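You operate a simulated robot arm through the tools that you are given. There is no shell and no other tool. Be economical: measure what you need, move in short steps, check, and stop when the job is done.

Carry out the task below with a simulated robot arm. There is one attempt and no reset: what you move stays moved.

TASK
Put one of the square jars from the top of the cream bench on top of the orange box.
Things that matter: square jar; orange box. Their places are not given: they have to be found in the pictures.

It is judged by the outcome, as a careful person would: the job done as asked, and still so three seconds after it is handed in. It fails if anything else is knocked over, pushed out of place, dropped, spilled or broken.

THE ROBOT
A 6-joint arm with a two-finger parallel gripper, fixed in place. Base frame: the origin is at the foot of the arm, x ahead of it, y to its left, z up; the work surface is at about z = 0.6. Lengths are in cm, angles in rad, forces in N, time in s.
With the tool pointing down near the work surface it reaches from about 14 to 58 cm from the base axis. Its first joint turns from -1.152 to 1.152 rad. Payload 2.1 kg.
Tool frame: the origin (TCP) lies between the finger pads and is the grasp point; the fingertips stand 3 cm ahead of it; z points along the fingers, y is the line along which they close. The gripper opens to 9.4 cm. The fingers are 2.8 cm wide and 1 cm thick; the gripper's body (5 by 9.6 cm) begins 5.5 cm behind the TCP.
Orientation is that of the tool frame in the base frame, as [roll, pitch, yaw] about the fixed x, y, z axes, in that order (R = Rz(yaw) Ry(pitch) Rx(roll)). With the fingers straight down and closing along the base's y, the tool's x points along the base's -x, its y along +y and its z along -z.

THE INTERFACE
- The arm moves only by the tool nudge_tool. Its argument "motion" is a list of rows, each a list of 7 numbers: the shift along the tool's x, y, z in cm, then the turn, a rotation vector about the tool's x, y, z in rad, then the opening, from 0 (shut) to 1 (fully open). In form: [[tx, ty, tz, wx, wy, wz, hand], ...]. A call has 1 to 12 rows; each row shifts and turns the commanded pose from where the row before left it, along the tool's axes as they then stand. A row lasts 0.2 s, in which the tool goes at most 5 cm and 0.15 rad; a call with a longer step from one row to the next is refused whole, and so is a gripper value outside its range. A pose out of reach is approached as far as the arm can. The call stops where the force on the tool passes 40 N (or 10 N more than at its start, if that is more) or the arm is blocked; 0.2 s more then pass. The fingers move at their own pace (about 7.2 cm/s each) and stop on an object; they squeeze with about 27 N. The grip force told is the motor's: it shows also when the fingers shut on nothing. Time passes only in rows, and 0.2 s behind the last, so rows that do not move let the fingers close. It gives the time, the measured TCP pose, the force on the tool (base axes), the opening and the grip force at its end, in the units of the frame above (readings bear some noise), and new pictures: "views" is both (left out), scene, wrist or none.
- Cameras (640 x 400 px; columns grow to the right, rows downward): "scene" is fixed at [3.87, -36.1, 48.67]; the picture's right is [0.90, -0.44, 0.00], its down [-0.24, -0.48, -0.84] and it looks along [0.37, 0.76, -0.54] (base axes); focal length 321 px, centre (320, 200). "wrist" rides on the gripper at [-3.7, 0, -5.8] in the tool frame; the picture's right is [0.00, -1.00, 0.00], its down [0.97, 0.00, -0.24] and it looks along [0.24, 0.00, 0.97] (tool axes); focal length 218 px, centre (320, 200).
- probe_pixels(camera, pixels): for up to 12 pixels [column, row] of the newest picture of that camera ("zoom" is the newest enlarged one), the place [x, y, z] in the base frame of the surface seen there, good to about 0.3 cm. No time passes.
- close_up(camera, box): a new picture of the part [left, top, right, bottom] of that camera's present view, enlarged. No time passes.
- hand_in(): hands the job in; it is judged then, once.

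Work in short steps. Measure before you move; look again where a grasp or a placing could have gone wrong, and mend it. You have 60 turns and 120 pictures in all, the two below and enlarged ones among them. Open the gripper and draw the arm clear of the work before you hand the job in, unless the task says otherwise; then end with one line.

The tools are called after ">>>" as a command line: name --pt "numbers of a row" for each row, then --argument value for the rest, lists and objects as JSON in quotes. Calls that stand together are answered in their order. nudge_tool: Moves the arm, as the interface text tells. Its arguments: {"type":"object","properties":{"motion":{"type":"array","items":{"type":"array","items":{"type":"number"}}},"views":{"type":"string","enum":["both","scene","wrist","none"]}},"required":["motion"]} The other tools are called the same way: probe_pixels (camera, pixels) gives the place of the surface under pixels of a picture; close_up (camera, box) takes an enlarged picture of a part of a camera's view; hand_in () hands the job in.

At the start:

```text
time: 0.0
tool_pos: [26.69, 12.81, 32.07]
tcp_rot: [-3.141, 0.001, -3.141]
ft_force: [-0.2, 0.2, 1.5]
finger_gap: 9.42
grasp_force: 0.1
```

scene: 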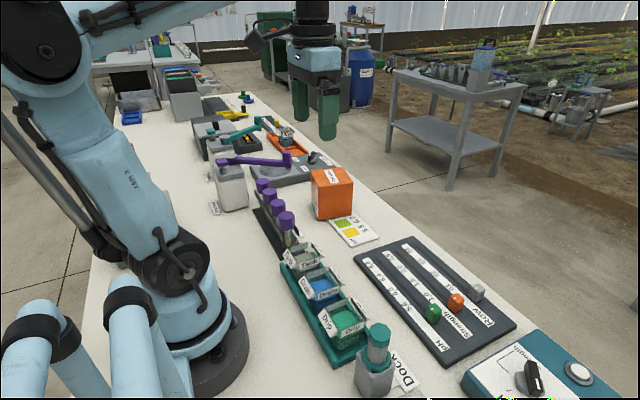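
wrist: 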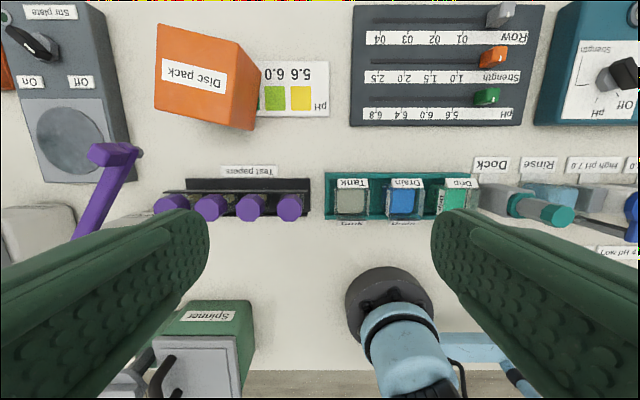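

The teal rack near (320,300) in the scene seems to hold square cups, and the orange box is at (332,192). I'll enlarge these and the rest of the bench to identify the square jars.

>>> close_up --camera "scene" --box '[240, 150, 440, 275]'

>>> close_up --camera "scene" --box '[260, 225, 440, 400]'

>>> close_up --camera "scene" --box '[160, 80, 340, 220]'

>>> close_up --camera "wrist" --box '[460, 130, 640, 260]'

```text
3.20 times, centred on (340, 212) of scene
```

zoom: 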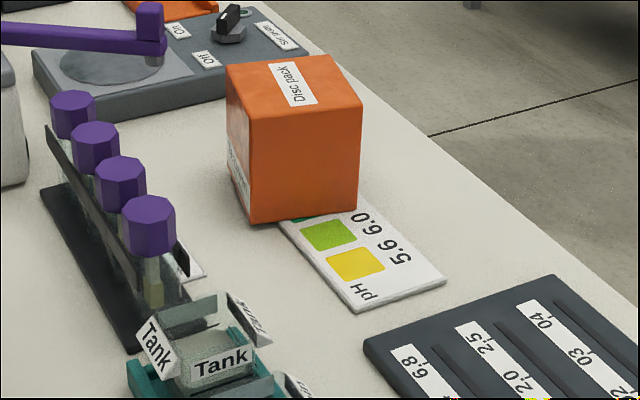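

```text
2.29 times, centred on (350, 312) of scene
```

zoom: 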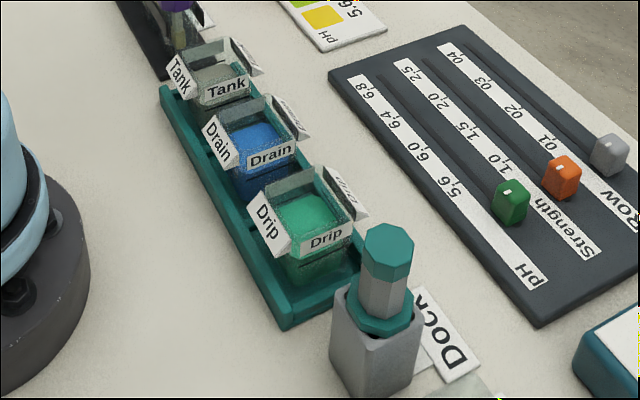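

```text
2.86 times, centred on (250, 150) of scene
```

zoom: 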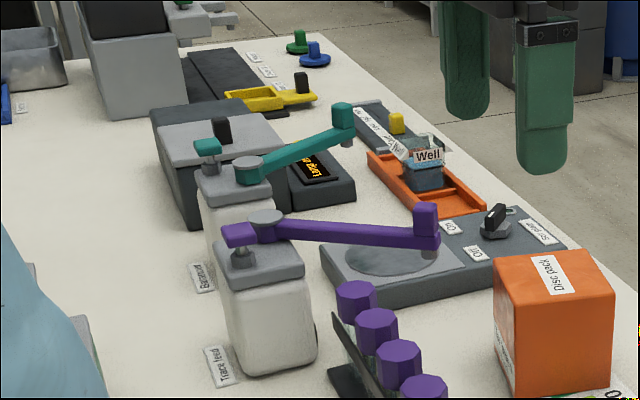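

```text
3.08 times, centred on (550, 195) of wrist
```

zoom: 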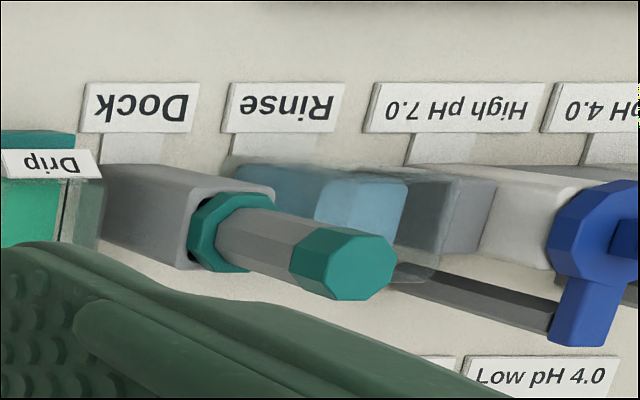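

The open square jars Tank/Drain/Drip stand in the teal rack (about (300,258), (322,288), (345,318)). I'll measure them and the orange box.

>>> close_up --camera "scene" --box '[265, 230, 365, 310]'

>>> close_up --camera "wrist" --box '[300, 150, 500, 250]'

>>> probe_pixels --camera "wrist" --pixels '[[158, 26], [243, 42], [256, 128], [157, 105], [237, 120], [337, 189], [369, 189], [337, 212], [369, 212], [352, 200], [326, 217], [328, 175]]'

>>> probe_pixels --camera "scene" --pixels '[[311, 172], [343, 168], [353, 180], [317, 186], [318, 218], [350, 214], [330, 176], [284, 266], [301, 258]]'

```text
5.00 times, centred on (315, 270) of scene
```

zoom: 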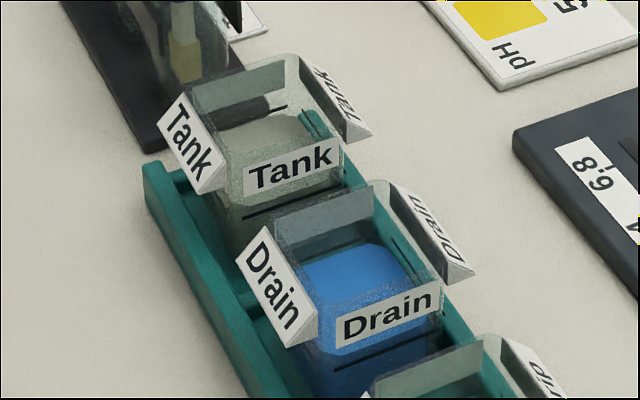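

```text
3.20 times, centred on (400, 200) of wrist
```

zoom: 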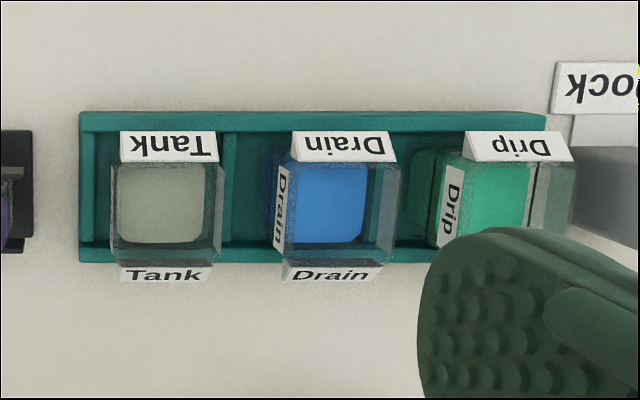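

```text
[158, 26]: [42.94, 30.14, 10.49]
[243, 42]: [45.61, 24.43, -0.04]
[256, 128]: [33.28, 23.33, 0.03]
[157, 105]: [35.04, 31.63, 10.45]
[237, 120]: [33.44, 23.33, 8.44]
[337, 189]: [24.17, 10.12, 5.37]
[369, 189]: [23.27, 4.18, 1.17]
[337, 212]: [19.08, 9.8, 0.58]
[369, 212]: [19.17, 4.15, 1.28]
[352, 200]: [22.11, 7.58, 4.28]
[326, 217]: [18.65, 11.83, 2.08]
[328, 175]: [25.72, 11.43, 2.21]
```

```text
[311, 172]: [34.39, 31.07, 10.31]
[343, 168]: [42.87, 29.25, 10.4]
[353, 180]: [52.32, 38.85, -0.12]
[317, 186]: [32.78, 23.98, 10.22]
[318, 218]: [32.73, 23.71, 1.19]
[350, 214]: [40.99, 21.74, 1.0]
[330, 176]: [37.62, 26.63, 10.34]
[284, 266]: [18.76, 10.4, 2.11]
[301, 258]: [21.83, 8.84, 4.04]
```

Box top is at z≈10.4, centred about (37.8, 26.6); Tank jar is around (22, 7.7), with the rack rim at z≈2.1. I'll move above the Tank jar to about z=18 to look more closely.

>>> nudge_tool --pt "0.94 -1.02 2.8 0 0 0 1" --pt "0.94 -1.02 2.8 0 0 0 1" --pt "0.94 -1.02 2.8 0 0 0 1" --pt "0.94 -1.02 2.8 0 0 0 1" --pt "0.94 -1.02 2.8 0 0 0 1"

```text
time: 1.2
tool_pos: [21.92, 7.87, 18.04]
tcp_rot: [3.14, 0.0, 3.142]
ft_force: [0.6, -0.4, -0.1]
finger_gap: 9.4
grasp_force: 0.0
```

scene: 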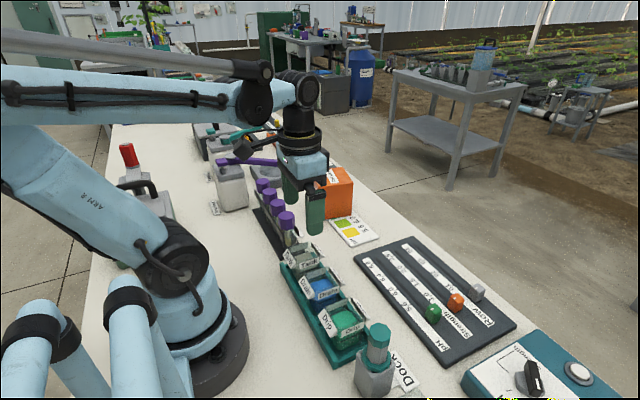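
wrist: 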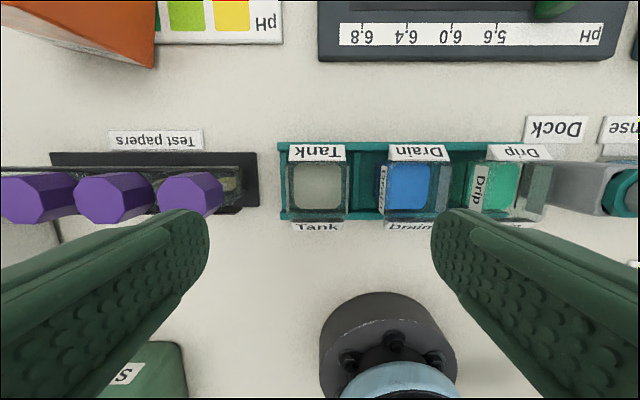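

The Tank jar is at wrist (318,187). I enlarge it and probe its rim and neighbours.

>>> close_up --camera "wrist" --box '[240, 130, 400, 230]'

>>> probe_pixels --camera "zoom" --pixels '[[190, 150], [425, 152], [190, 330], [430, 335], [305, 220], [310, 92], [310, 388], [575, 235], [460, 220], [160, 220], [20, 250], [195, 250]]'

>>> probe_pixels --camera "wrist" --pixels '[[190, 195], [240, 190], [382, 190], [445, 190]]'

>>> probe_pixels --camera "scene" --pixels '[[306, 265], [283, 255], [297, 241], [313, 242], [286, 218], [294, 250]]'

```text
4.00 times, centred on (320, 180) of wrist
```

zoom: 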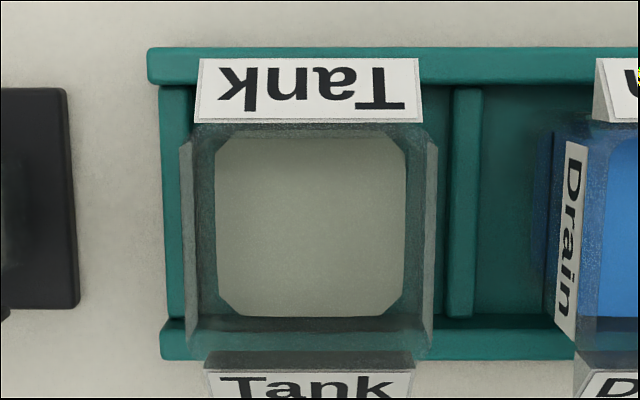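

```text
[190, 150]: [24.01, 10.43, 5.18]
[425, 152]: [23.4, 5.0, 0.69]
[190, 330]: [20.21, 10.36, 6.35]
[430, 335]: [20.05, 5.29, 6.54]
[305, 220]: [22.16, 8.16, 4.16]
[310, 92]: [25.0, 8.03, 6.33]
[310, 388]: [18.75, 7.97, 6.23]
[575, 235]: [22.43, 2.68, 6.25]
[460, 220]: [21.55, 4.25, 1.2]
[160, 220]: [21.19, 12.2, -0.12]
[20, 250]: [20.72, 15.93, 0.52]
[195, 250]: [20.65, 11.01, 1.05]
```

```text
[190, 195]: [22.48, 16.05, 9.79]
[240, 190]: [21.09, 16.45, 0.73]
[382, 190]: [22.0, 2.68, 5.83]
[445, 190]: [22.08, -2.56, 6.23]
```

```text
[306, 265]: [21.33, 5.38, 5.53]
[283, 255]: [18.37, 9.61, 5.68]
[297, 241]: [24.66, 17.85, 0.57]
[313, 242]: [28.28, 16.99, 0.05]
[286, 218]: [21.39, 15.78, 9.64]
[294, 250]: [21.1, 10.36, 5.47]
```

Tank jar spans y≈5.3–10.4, centre (21.9, 7.85), rim z≈6.5; Drain's near face is at y≈2.7. I'll narrow the opening to about 6.8 cm and come down to z≈9 first.

>>> nudge_tool --pt "0 0 0 0 0 0 0.72" --pt "0 0 2 0 0 0 0.72" --pt "0 0 2 0 0 0 0.72" --pt "0 0 2 0 0 0 0.72" --pt "0 0 2 0 0 0 0.72" --pt "0 0 0 0 0 0 0.72"

```text
time: 2.6
tool_pos: [21.97, 7.89, 10.11]
tcp_rot: [3.141, 0.002, 3.141]
ft_force: [-0.2, 0.5, -0.3]
finger_gap: 6.77
grasp_force: 0.1
```

scene: 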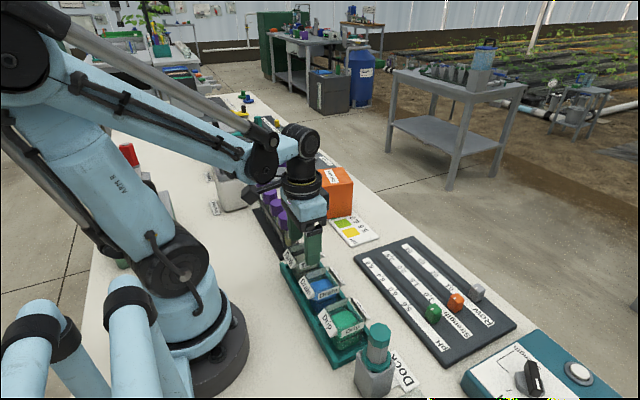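
wrist: 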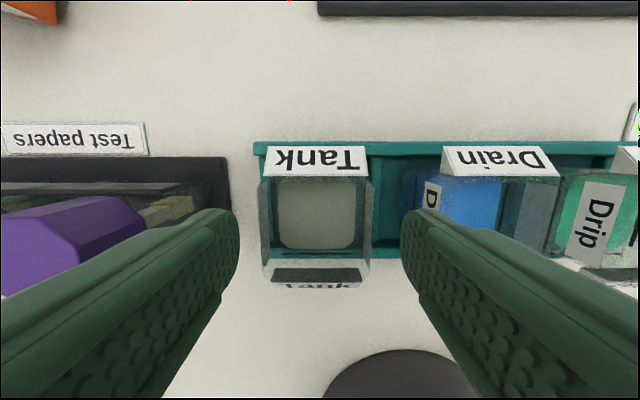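

Fingers straddle the jar evenly and the right one clears Drain's label. I lower slowly to z≈5.1.

>>> nudge_tool --pt "0 0 1 0 0 0 0.72" --pt "0 0 1 0 0 0 0.72" --pt "0 0 1 0 0 0 0.72" --pt "0 0 1 0 0 0 0.72" --pt "0 0 1 0 0 0 0.72" --pt "0 0 0 0 0 0 0.72"

>>> close_up --camera "scene" --box '[250, 180, 370, 300]'

```text
time: 4.0
tool_pos: [22.05, 7.74, 5.01]
tcp_rot: [3.141, 0.002, -3.142]
ft_force: [-0.5, -0.3, 0.5]
finger_gap: 6.79
grasp_force: 0.1
```

scene: 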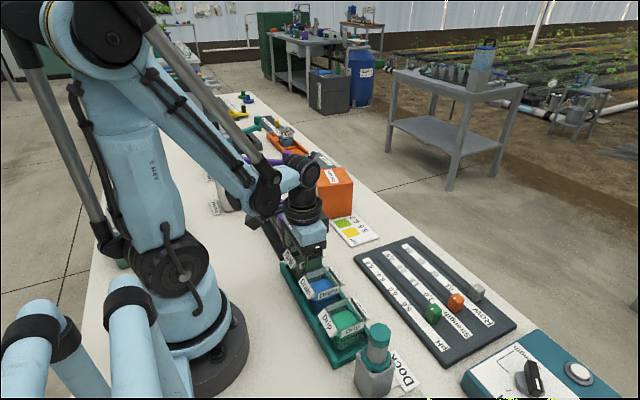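
wrist: 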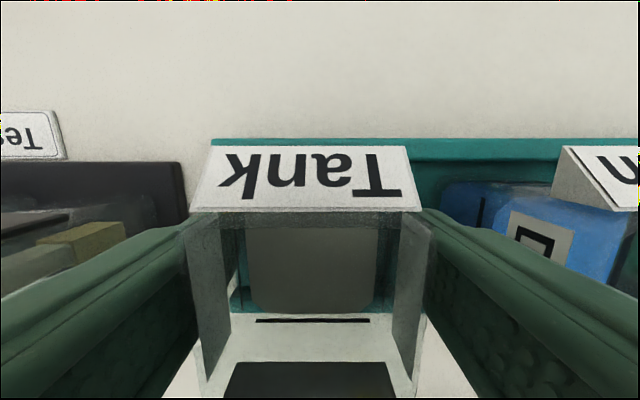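

```text
3.33 times, centred on (310, 240) of scene
```

zoom: 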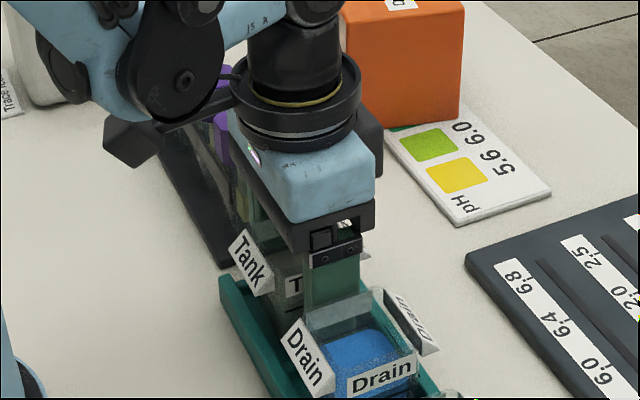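

Jar sits between the pads with no contact force. I close the fingers.

>>> nudge_tool --pt "0 0 0 0 0 0 0.6" --pt "0 0 0 0 0 0 0.5" --pt "0 0 0 0 0 0 0.3" --pt "0 0 0 0 0 0 0.2" --pt "0 0 0 0 0 0 0.2" --views "wrist"

```text
time: 5.2
tool_pos: [21.96, 7.86, 5.12]
tcp_rot: [-3.141, 0.001, -3.141]
ft_force: [0.6, 0.2, 0.2]
finger_gap: 5.38
grasp_force: 27.1
```

wrist: 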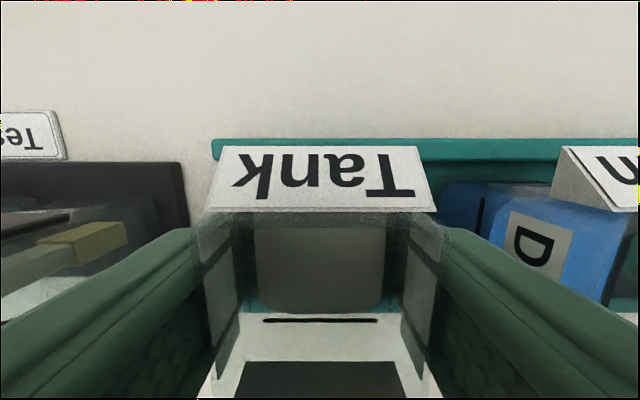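

Gripped (gap 5.4 cm, 27 N). I lift gently straight up.

>>> nudge_tool --pt "0 0 -0.3 0 0 0 0.2" --pt "0 0 -0.7 0 0 0 0.2" --pt "0 0 -1 0 0 0 0.2" --pt "0 0 -1.2 0 0 0 0.2" --pt "0 0 -1.2 0 0 0 0.2" --pt "0 0 -1 0 0 0 0.2" --pt "0 0 -0.6 0 0 0 0.2" --pt "0 0 0 0 0 0 0.2"

>>> close_up --camera "scene" --box '[240, 160, 380, 300]'

```text
time: 7.0
tool_pos: [22.01, 7.75, 11.11]
tcp_rot: [3.141, 0.002, -3.141]
ft_force: [0.6, -0.7, -1.8]
finger_gap: 5.38
grasp_force: 26.9
```

scene: 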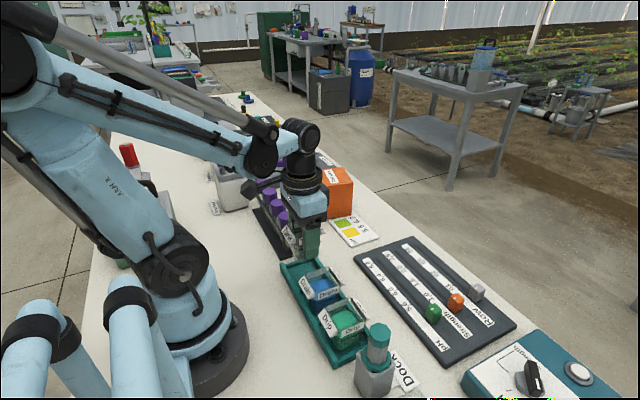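
wrist: 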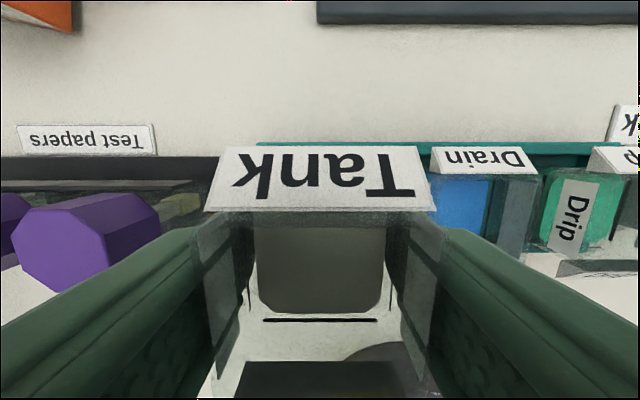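

```text
2.86 times, centred on (310, 230) of scene
```

zoom: 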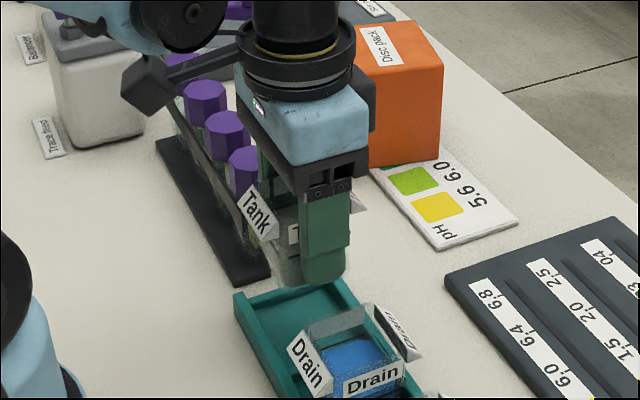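

Jar lifted cleanly. I lift on to z≈21 and probe the purple dispenser arm near the box.

>>> nudge_tool --pt "0 0 -0.6 0 0 0 0.2" --pt "0 0 -1.2 0 0 0 0.2" --pt "0 0 -1.6 0 0 0 0.2" --pt "0 0 -1.8 0 0 0 0.2" --pt "0 0 -1.8 0 0 0 0.2" --pt "0 0 -1.6 0 0 0 0.2" --pt "0 0 -1 0 0 0 0.2" --pt "0 0 -0.4 0 0 0 0.2" --pt "0 0 0 0 0 0 0.2"

>>> probe_pixels --camera "scene" --pixels '[[260, 159], [222, 160], [230, 166], [311, 172], [317, 186], [318, 216], [343, 168], [352, 179], [350, 212]]'

>>> close_up --camera "scene" --box '[220, 110, 380, 230]'

```text
time: 9.0
tool_pos: [21.92, 7.67, 21.14]
tcp_rot: [3.141, 0.001, -3.14]
ft_force: [0.0, 0.7, -1.3]
finger_gap: 5.33
grasp_force: 26.8
```

scene: 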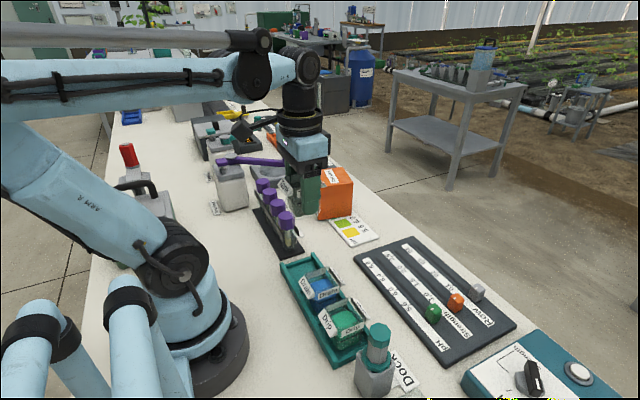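
wrist: 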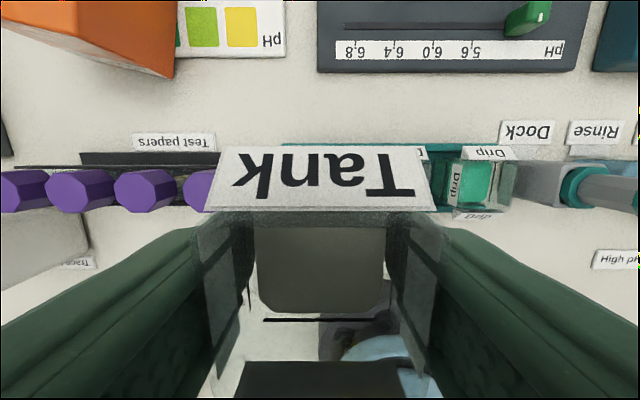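

```text
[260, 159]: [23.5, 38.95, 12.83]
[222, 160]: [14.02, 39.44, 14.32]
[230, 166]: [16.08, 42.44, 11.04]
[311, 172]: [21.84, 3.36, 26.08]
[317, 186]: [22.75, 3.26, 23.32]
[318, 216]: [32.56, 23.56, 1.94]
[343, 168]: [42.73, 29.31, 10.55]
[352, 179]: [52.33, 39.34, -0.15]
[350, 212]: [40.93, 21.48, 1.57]
```

```text
3.33 times, centred on (300, 170) of scene
```

zoom: 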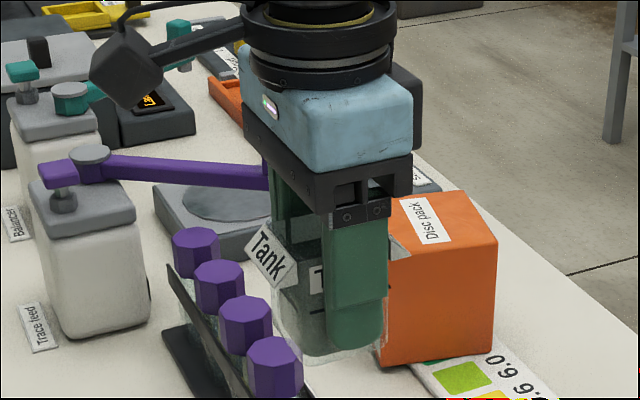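

Path is clear: the purple arm is at y≈39, well past the box. I go halfway toward the box centre, gently.

>>> nudge_tool --pt "-0.31 0.37 0 0 0 0 0.2" --pt "-0.61 0.73 0 0 0 0 0.2" --pt "-1.02 1.22 0 0 0 0 0.2" --pt "-1.02 1.22 0 0 0 0 0.2" --pt "-1.02 1.22 0 0 0 0 0.2" --pt "-1.02 1.22 0 0 0 0 0.2" --pt "-1.02 1.22 0 0 0 0 0.2" --pt "-1.02 1.22 0 0 0 0 0.2" --pt "-0.61 0.73 0 0 0 0 0.2" --pt "-0.31 0.37 0 0 0 0 0.2" --pt "0 0 0 0 0 0 0.2"

```text
time: 11.4
tool_pos: [29.91, 17.27, 21.04]
tcp_rot: [-3.141, 0.002, -3.141]
ft_force: [-0.1, 0.3, -0.5]
finger_gap: 5.35
grasp_force: 27.5
```

scene: 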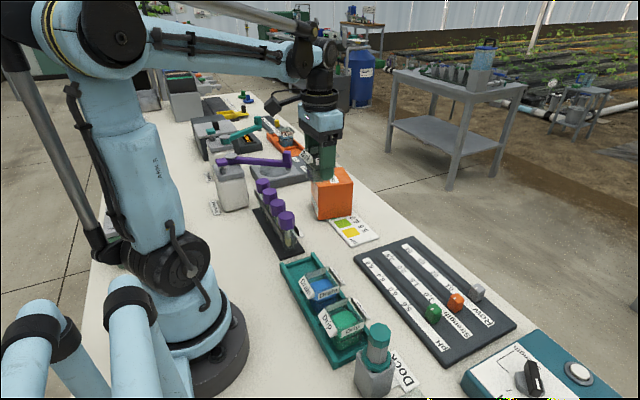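
wrist: 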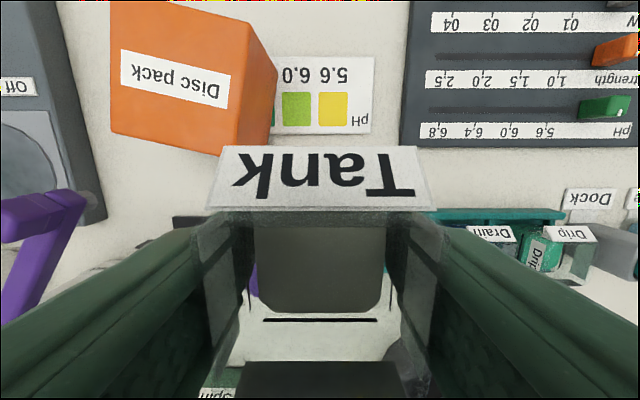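

I measure the box top's corners from here to fix the centre.

>>> probe_pixels --camera "wrist" --pixels '[[113, 8], [113, 127], [218, 150], [245, 28], [180, 80], [70, 205]]'

```text
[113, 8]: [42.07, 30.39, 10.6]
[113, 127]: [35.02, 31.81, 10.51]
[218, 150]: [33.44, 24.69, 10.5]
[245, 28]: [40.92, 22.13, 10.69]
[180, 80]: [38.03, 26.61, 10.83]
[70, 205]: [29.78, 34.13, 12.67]
```

Box centre ≈ (37.8, 26.8), top z≈10.5. I make the same step again.

>>> nudge_tool --pt "-0.31 0.37 0 0 0 0 0.2" --pt "-0.61 0.73 0 0 0 0 0.2" --pt "-1.02 1.22 0 0 0 0 0.2" --pt "-1.02 1.22 0 0 0 0 0.2" --pt "-1.02 1.22 0 0 0 0 0.2" --pt "-1.02 1.22 0 0 0 0 0.2" --pt "-1.02 1.22 0 0 0 0 0.2" --pt "-1.02 1.22 0 0 0 0 0.2" --pt "-0.56 0.73 0 0 0 0 0.2" --pt "-0.26 0.37 0 0 0 0 0.2" --pt "0 0 0 0 0 0 0.2"

>>> close_up --camera "scene" --box '[270, 100, 400, 230]'

```text
time: 13.8
tool_pos: [37.79, 26.73, 21.19]
tcp_rot: [-3.141, 0.002, 3.141]
ft_force: [-0.1, -0.5, -0.8]
finger_gap: 5.35
grasp_force: 27.0
```

scene: 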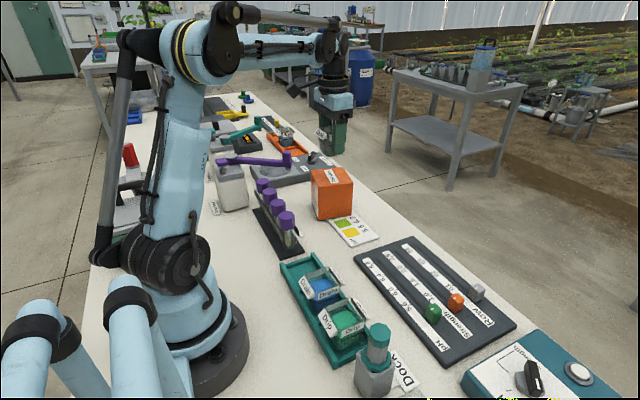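
wrist: 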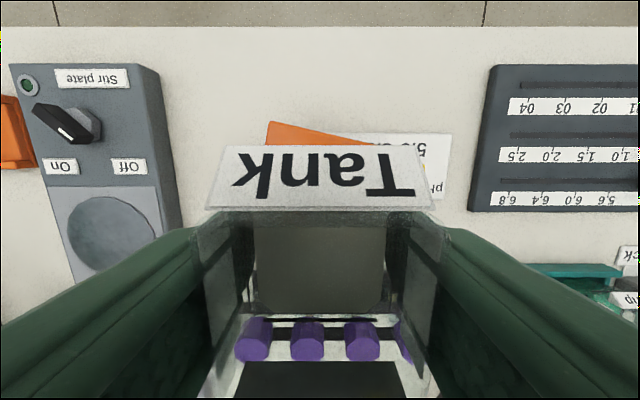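

```text
3.08 times, centred on (335, 165) of scene
```

zoom: 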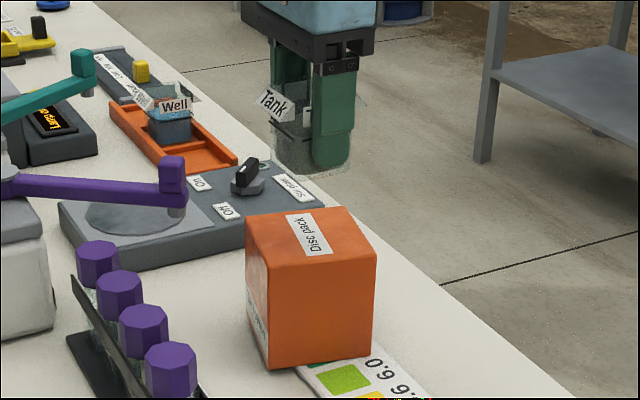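

Above the box. I lower to z≈16 and check the height of the jar's base.

>>> nudge_tool --pt "0 0 0.3 0 0 0 0.2" --pt "0 0 0.7 0 0 0 0.2" --pt "0 0 1 0 0 0 0.2" --pt "0 0 1.2 0 0 0 0.2" --pt "0 0 1.0 0 0 0 0.2" --pt "0 0 0.6 0 0 0 0.2" --pt "0 0 0.3 0 0 0 0.2" --pt "0 0 0 0 0 0 0.2"

>>> close_up --camera "scene" --box '[280, 110, 380, 220]'

```text
time: 15.6
tool_pos: [37.78, 26.74, 16.04]
tcp_rot: [-3.141, 0.001, -3.141]
ft_force: [-0.4, 0.2, -1.4]
finger_gap: 5.34
grasp_force: 27.3
```

scene: 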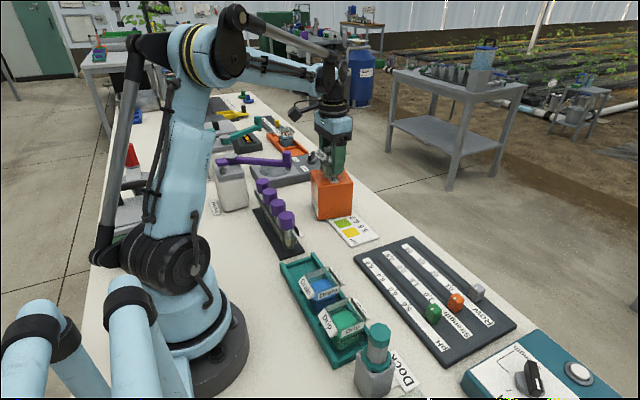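
wrist: 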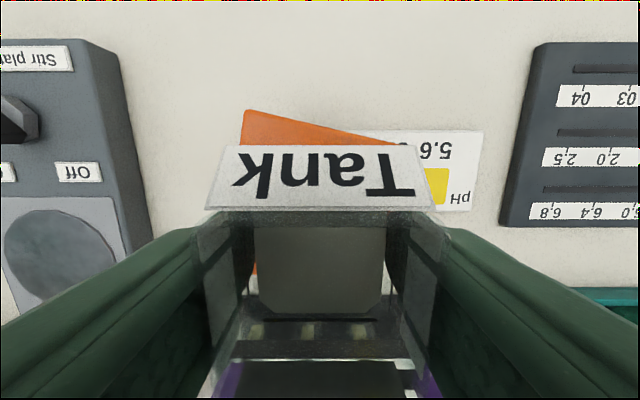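

```text
3.64 times, centred on (330, 165) of scene
```

zoom: 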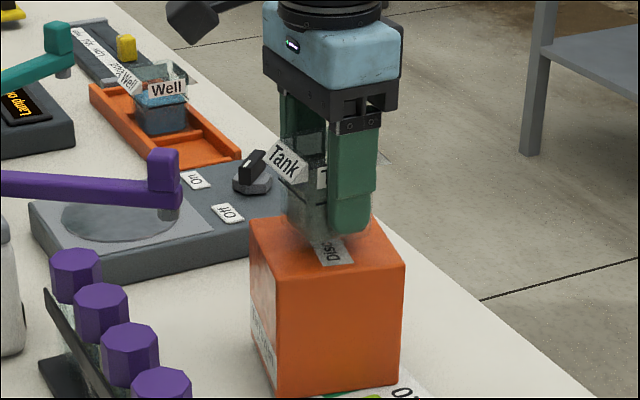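

Still about 1 cm above. I lower by small steps, watching the force.

>>> nudge_tool --pt "0 0 0.15 0 0 0 0.2" --pt "0 0 0.15 0 0 0 0.2" --pt "0 0 0.15 0 0 0 0.2" --pt "0 0 0.15 0 0 0 0.2" --pt "0 0 0 0 0 0 0.2" --views "none"

```text
time: 16.8
tool_pos: [37.83, 26.71, 15.36]
tcp_rot: [3.142, 0.002, 3.141]
ft_force: [0.0, 0.2, -1.8]
finger_gap: 5.37
grasp_force: 27.4
```

>>> nudge_tool --pt "0 0 0.1 0 0 0 0.2" --pt "0 0 0.1 0 0 0 0.2" --pt "0 0 0.1 0 0 0 0.2" --pt "0 0 0 0 0 0 0.2" --views "none"

>>> close_up --camera "scene" --box '[300, 140, 370, 200]'

```text
time: 17.8
tool_pos: [37.83, 26.72, 15.08]
tcp_rot: [3.141, 0.003, 3.141]
ft_force: [0.2, 0.8, -1.0]
finger_gap: 5.34
grasp_force: 27.1
```

```text
6.67 times, centred on (335, 170) of scene
```

zoom: 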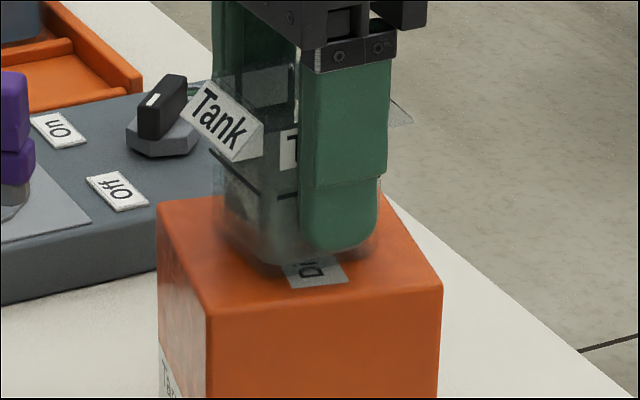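

No contact yet; the base is very near. I continue in small steps.

>>> nudge_tool --pt "0 0 0.1 0 0 0 0.2" --pt "0 0 0.1 0 0 0 0.2" --pt "0 0 0 0 0 0 0.2" --views "none"

```text
time: 18.6
tool_pos: [37.81, 26.76, 15.06]
tcp_rot: [-3.141, 0.002, 3.14]
ft_force: [0.9, 0.0, 27.9]
finger_gap: 5.35
grasp_force: 26.9
```

Contact (force z rose to 28 N, TCP held at 15.06). I ease up slightly and open slowly.

>>> nudge_tool --pt "0 0 -0.15 0 0 0 0.2" --pt "0 0 0 0 0 0 0.2" --views "none"

```text
time: 19.2
tool_pos: [37.73, 26.74, 14.88]
tcp_rot: [3.141, 0.001, 3.141]
ft_force: [-0.4, 0.1, -1.7]
finger_gap: 5.32
grasp_force: 27.0
```

>>> nudge_tool --pt "0 0 0.06 0 0 0 0.2" --pt "0 0 0 0 0 0 0.2" --pt "0 0 0 0 0 0 0.6" --pt "0 0 0 0 0 0 0.65" --pt "0 0 0 0 0 0 0.72" --pt "0 0 0 0 0 0 0.76"

>>> close_up --camera "scene" --box '[300, 140, 370, 200]'

```text
time: 20.6
tool_pos: [37.77, 26.74, 15.11]
tcp_rot: [-3.141, 0.002, -3.142]
ft_force: [-0.3, -0.4, 0.5]
finger_gap: 7.12
grasp_force: 0.1
```

scene: 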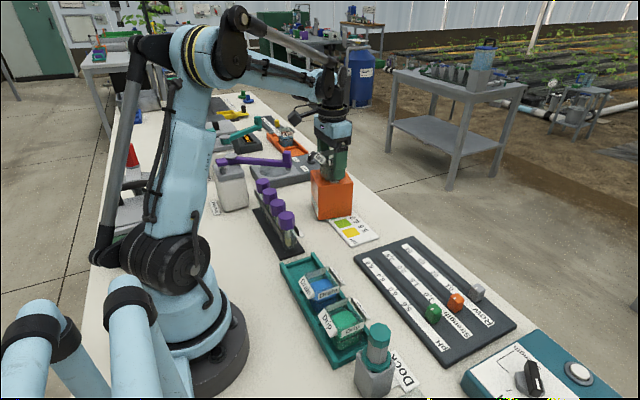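
wrist: 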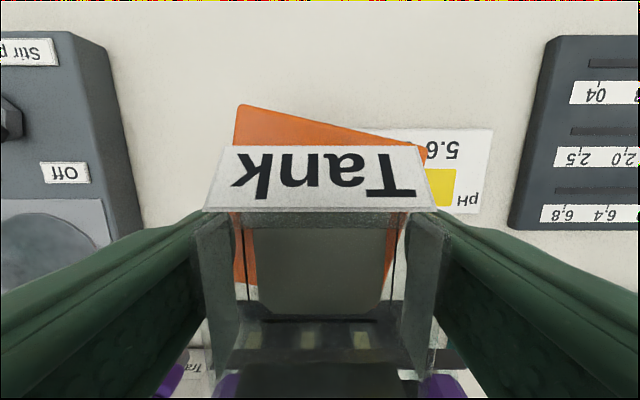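

```text
6.67 times, centred on (335, 170) of scene
```

zoom: 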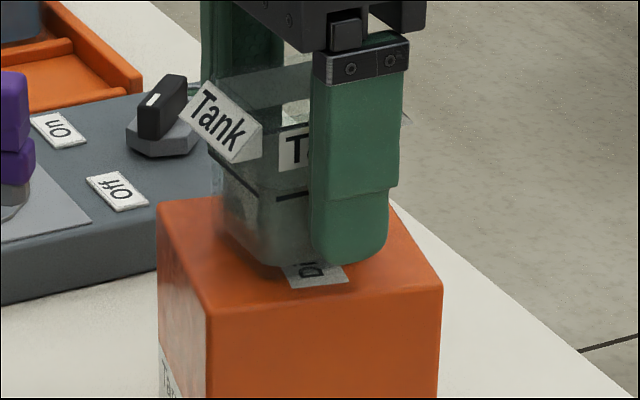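

The fingers are free on both sides and the jar stands on the box. I draw straight up.

>>> nudge_tool --pt "0 0 -0.5 0 0 0 0.76" --pt "0 0 -1 0 0 0 0.76" --pt "0 0 -1.5 0 0 0 0.76" --pt "0 0 -2 0 0 0 0.76" --pt "0 0 -2 0 0 0 0.76" --pt "0 0 -2 0 0 0 0.76" --pt "0 0 -2 0 0 0 0.76" --pt "0 0 -2 0 0 0 0.76" --pt "0 0 0 0 0 0 0.76"

>>> close_up --camera "scene" --box '[280, 120, 390, 230]'

```text
time: 22.6
tool_pos: [37.78, 26.7, 27.94]
tcp_rot: [3.141, 0.002, -3.141]
ft_force: [-0.4, -1.0, 0.2]
finger_gap: 7.14
grasp_force: 0.1
```

scene: 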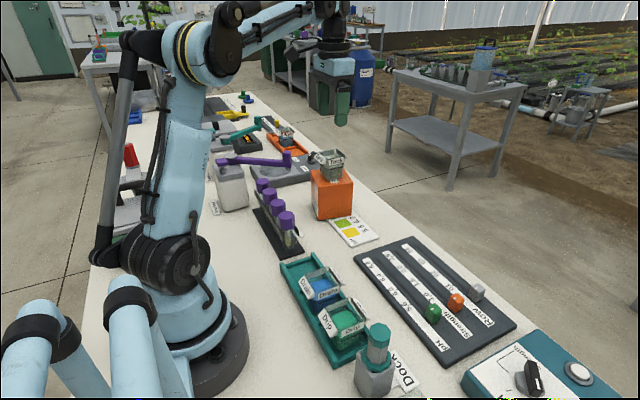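
wrist: 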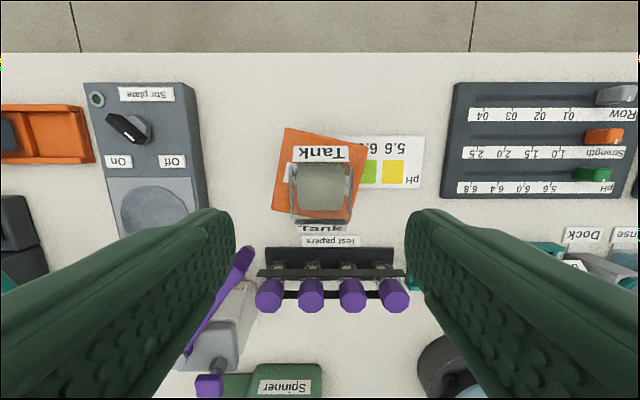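

```text
3.64 times, centred on (335, 175) of scene
```

zoom: 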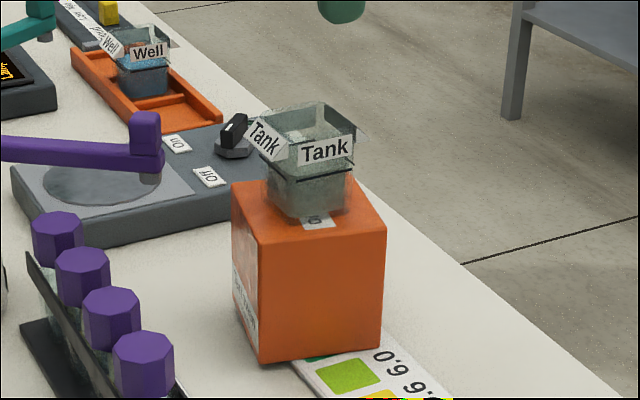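

The Tank jar stands upright on the orange box, everything else is undisturbed, and the open gripper is well clear above it. Handing in.

>>> hand_in

```text
The job is handed in.
```

The square "Tank" jar now stands upright on top of the orange box. Nothing else was moved, and the gripper is open and clear.
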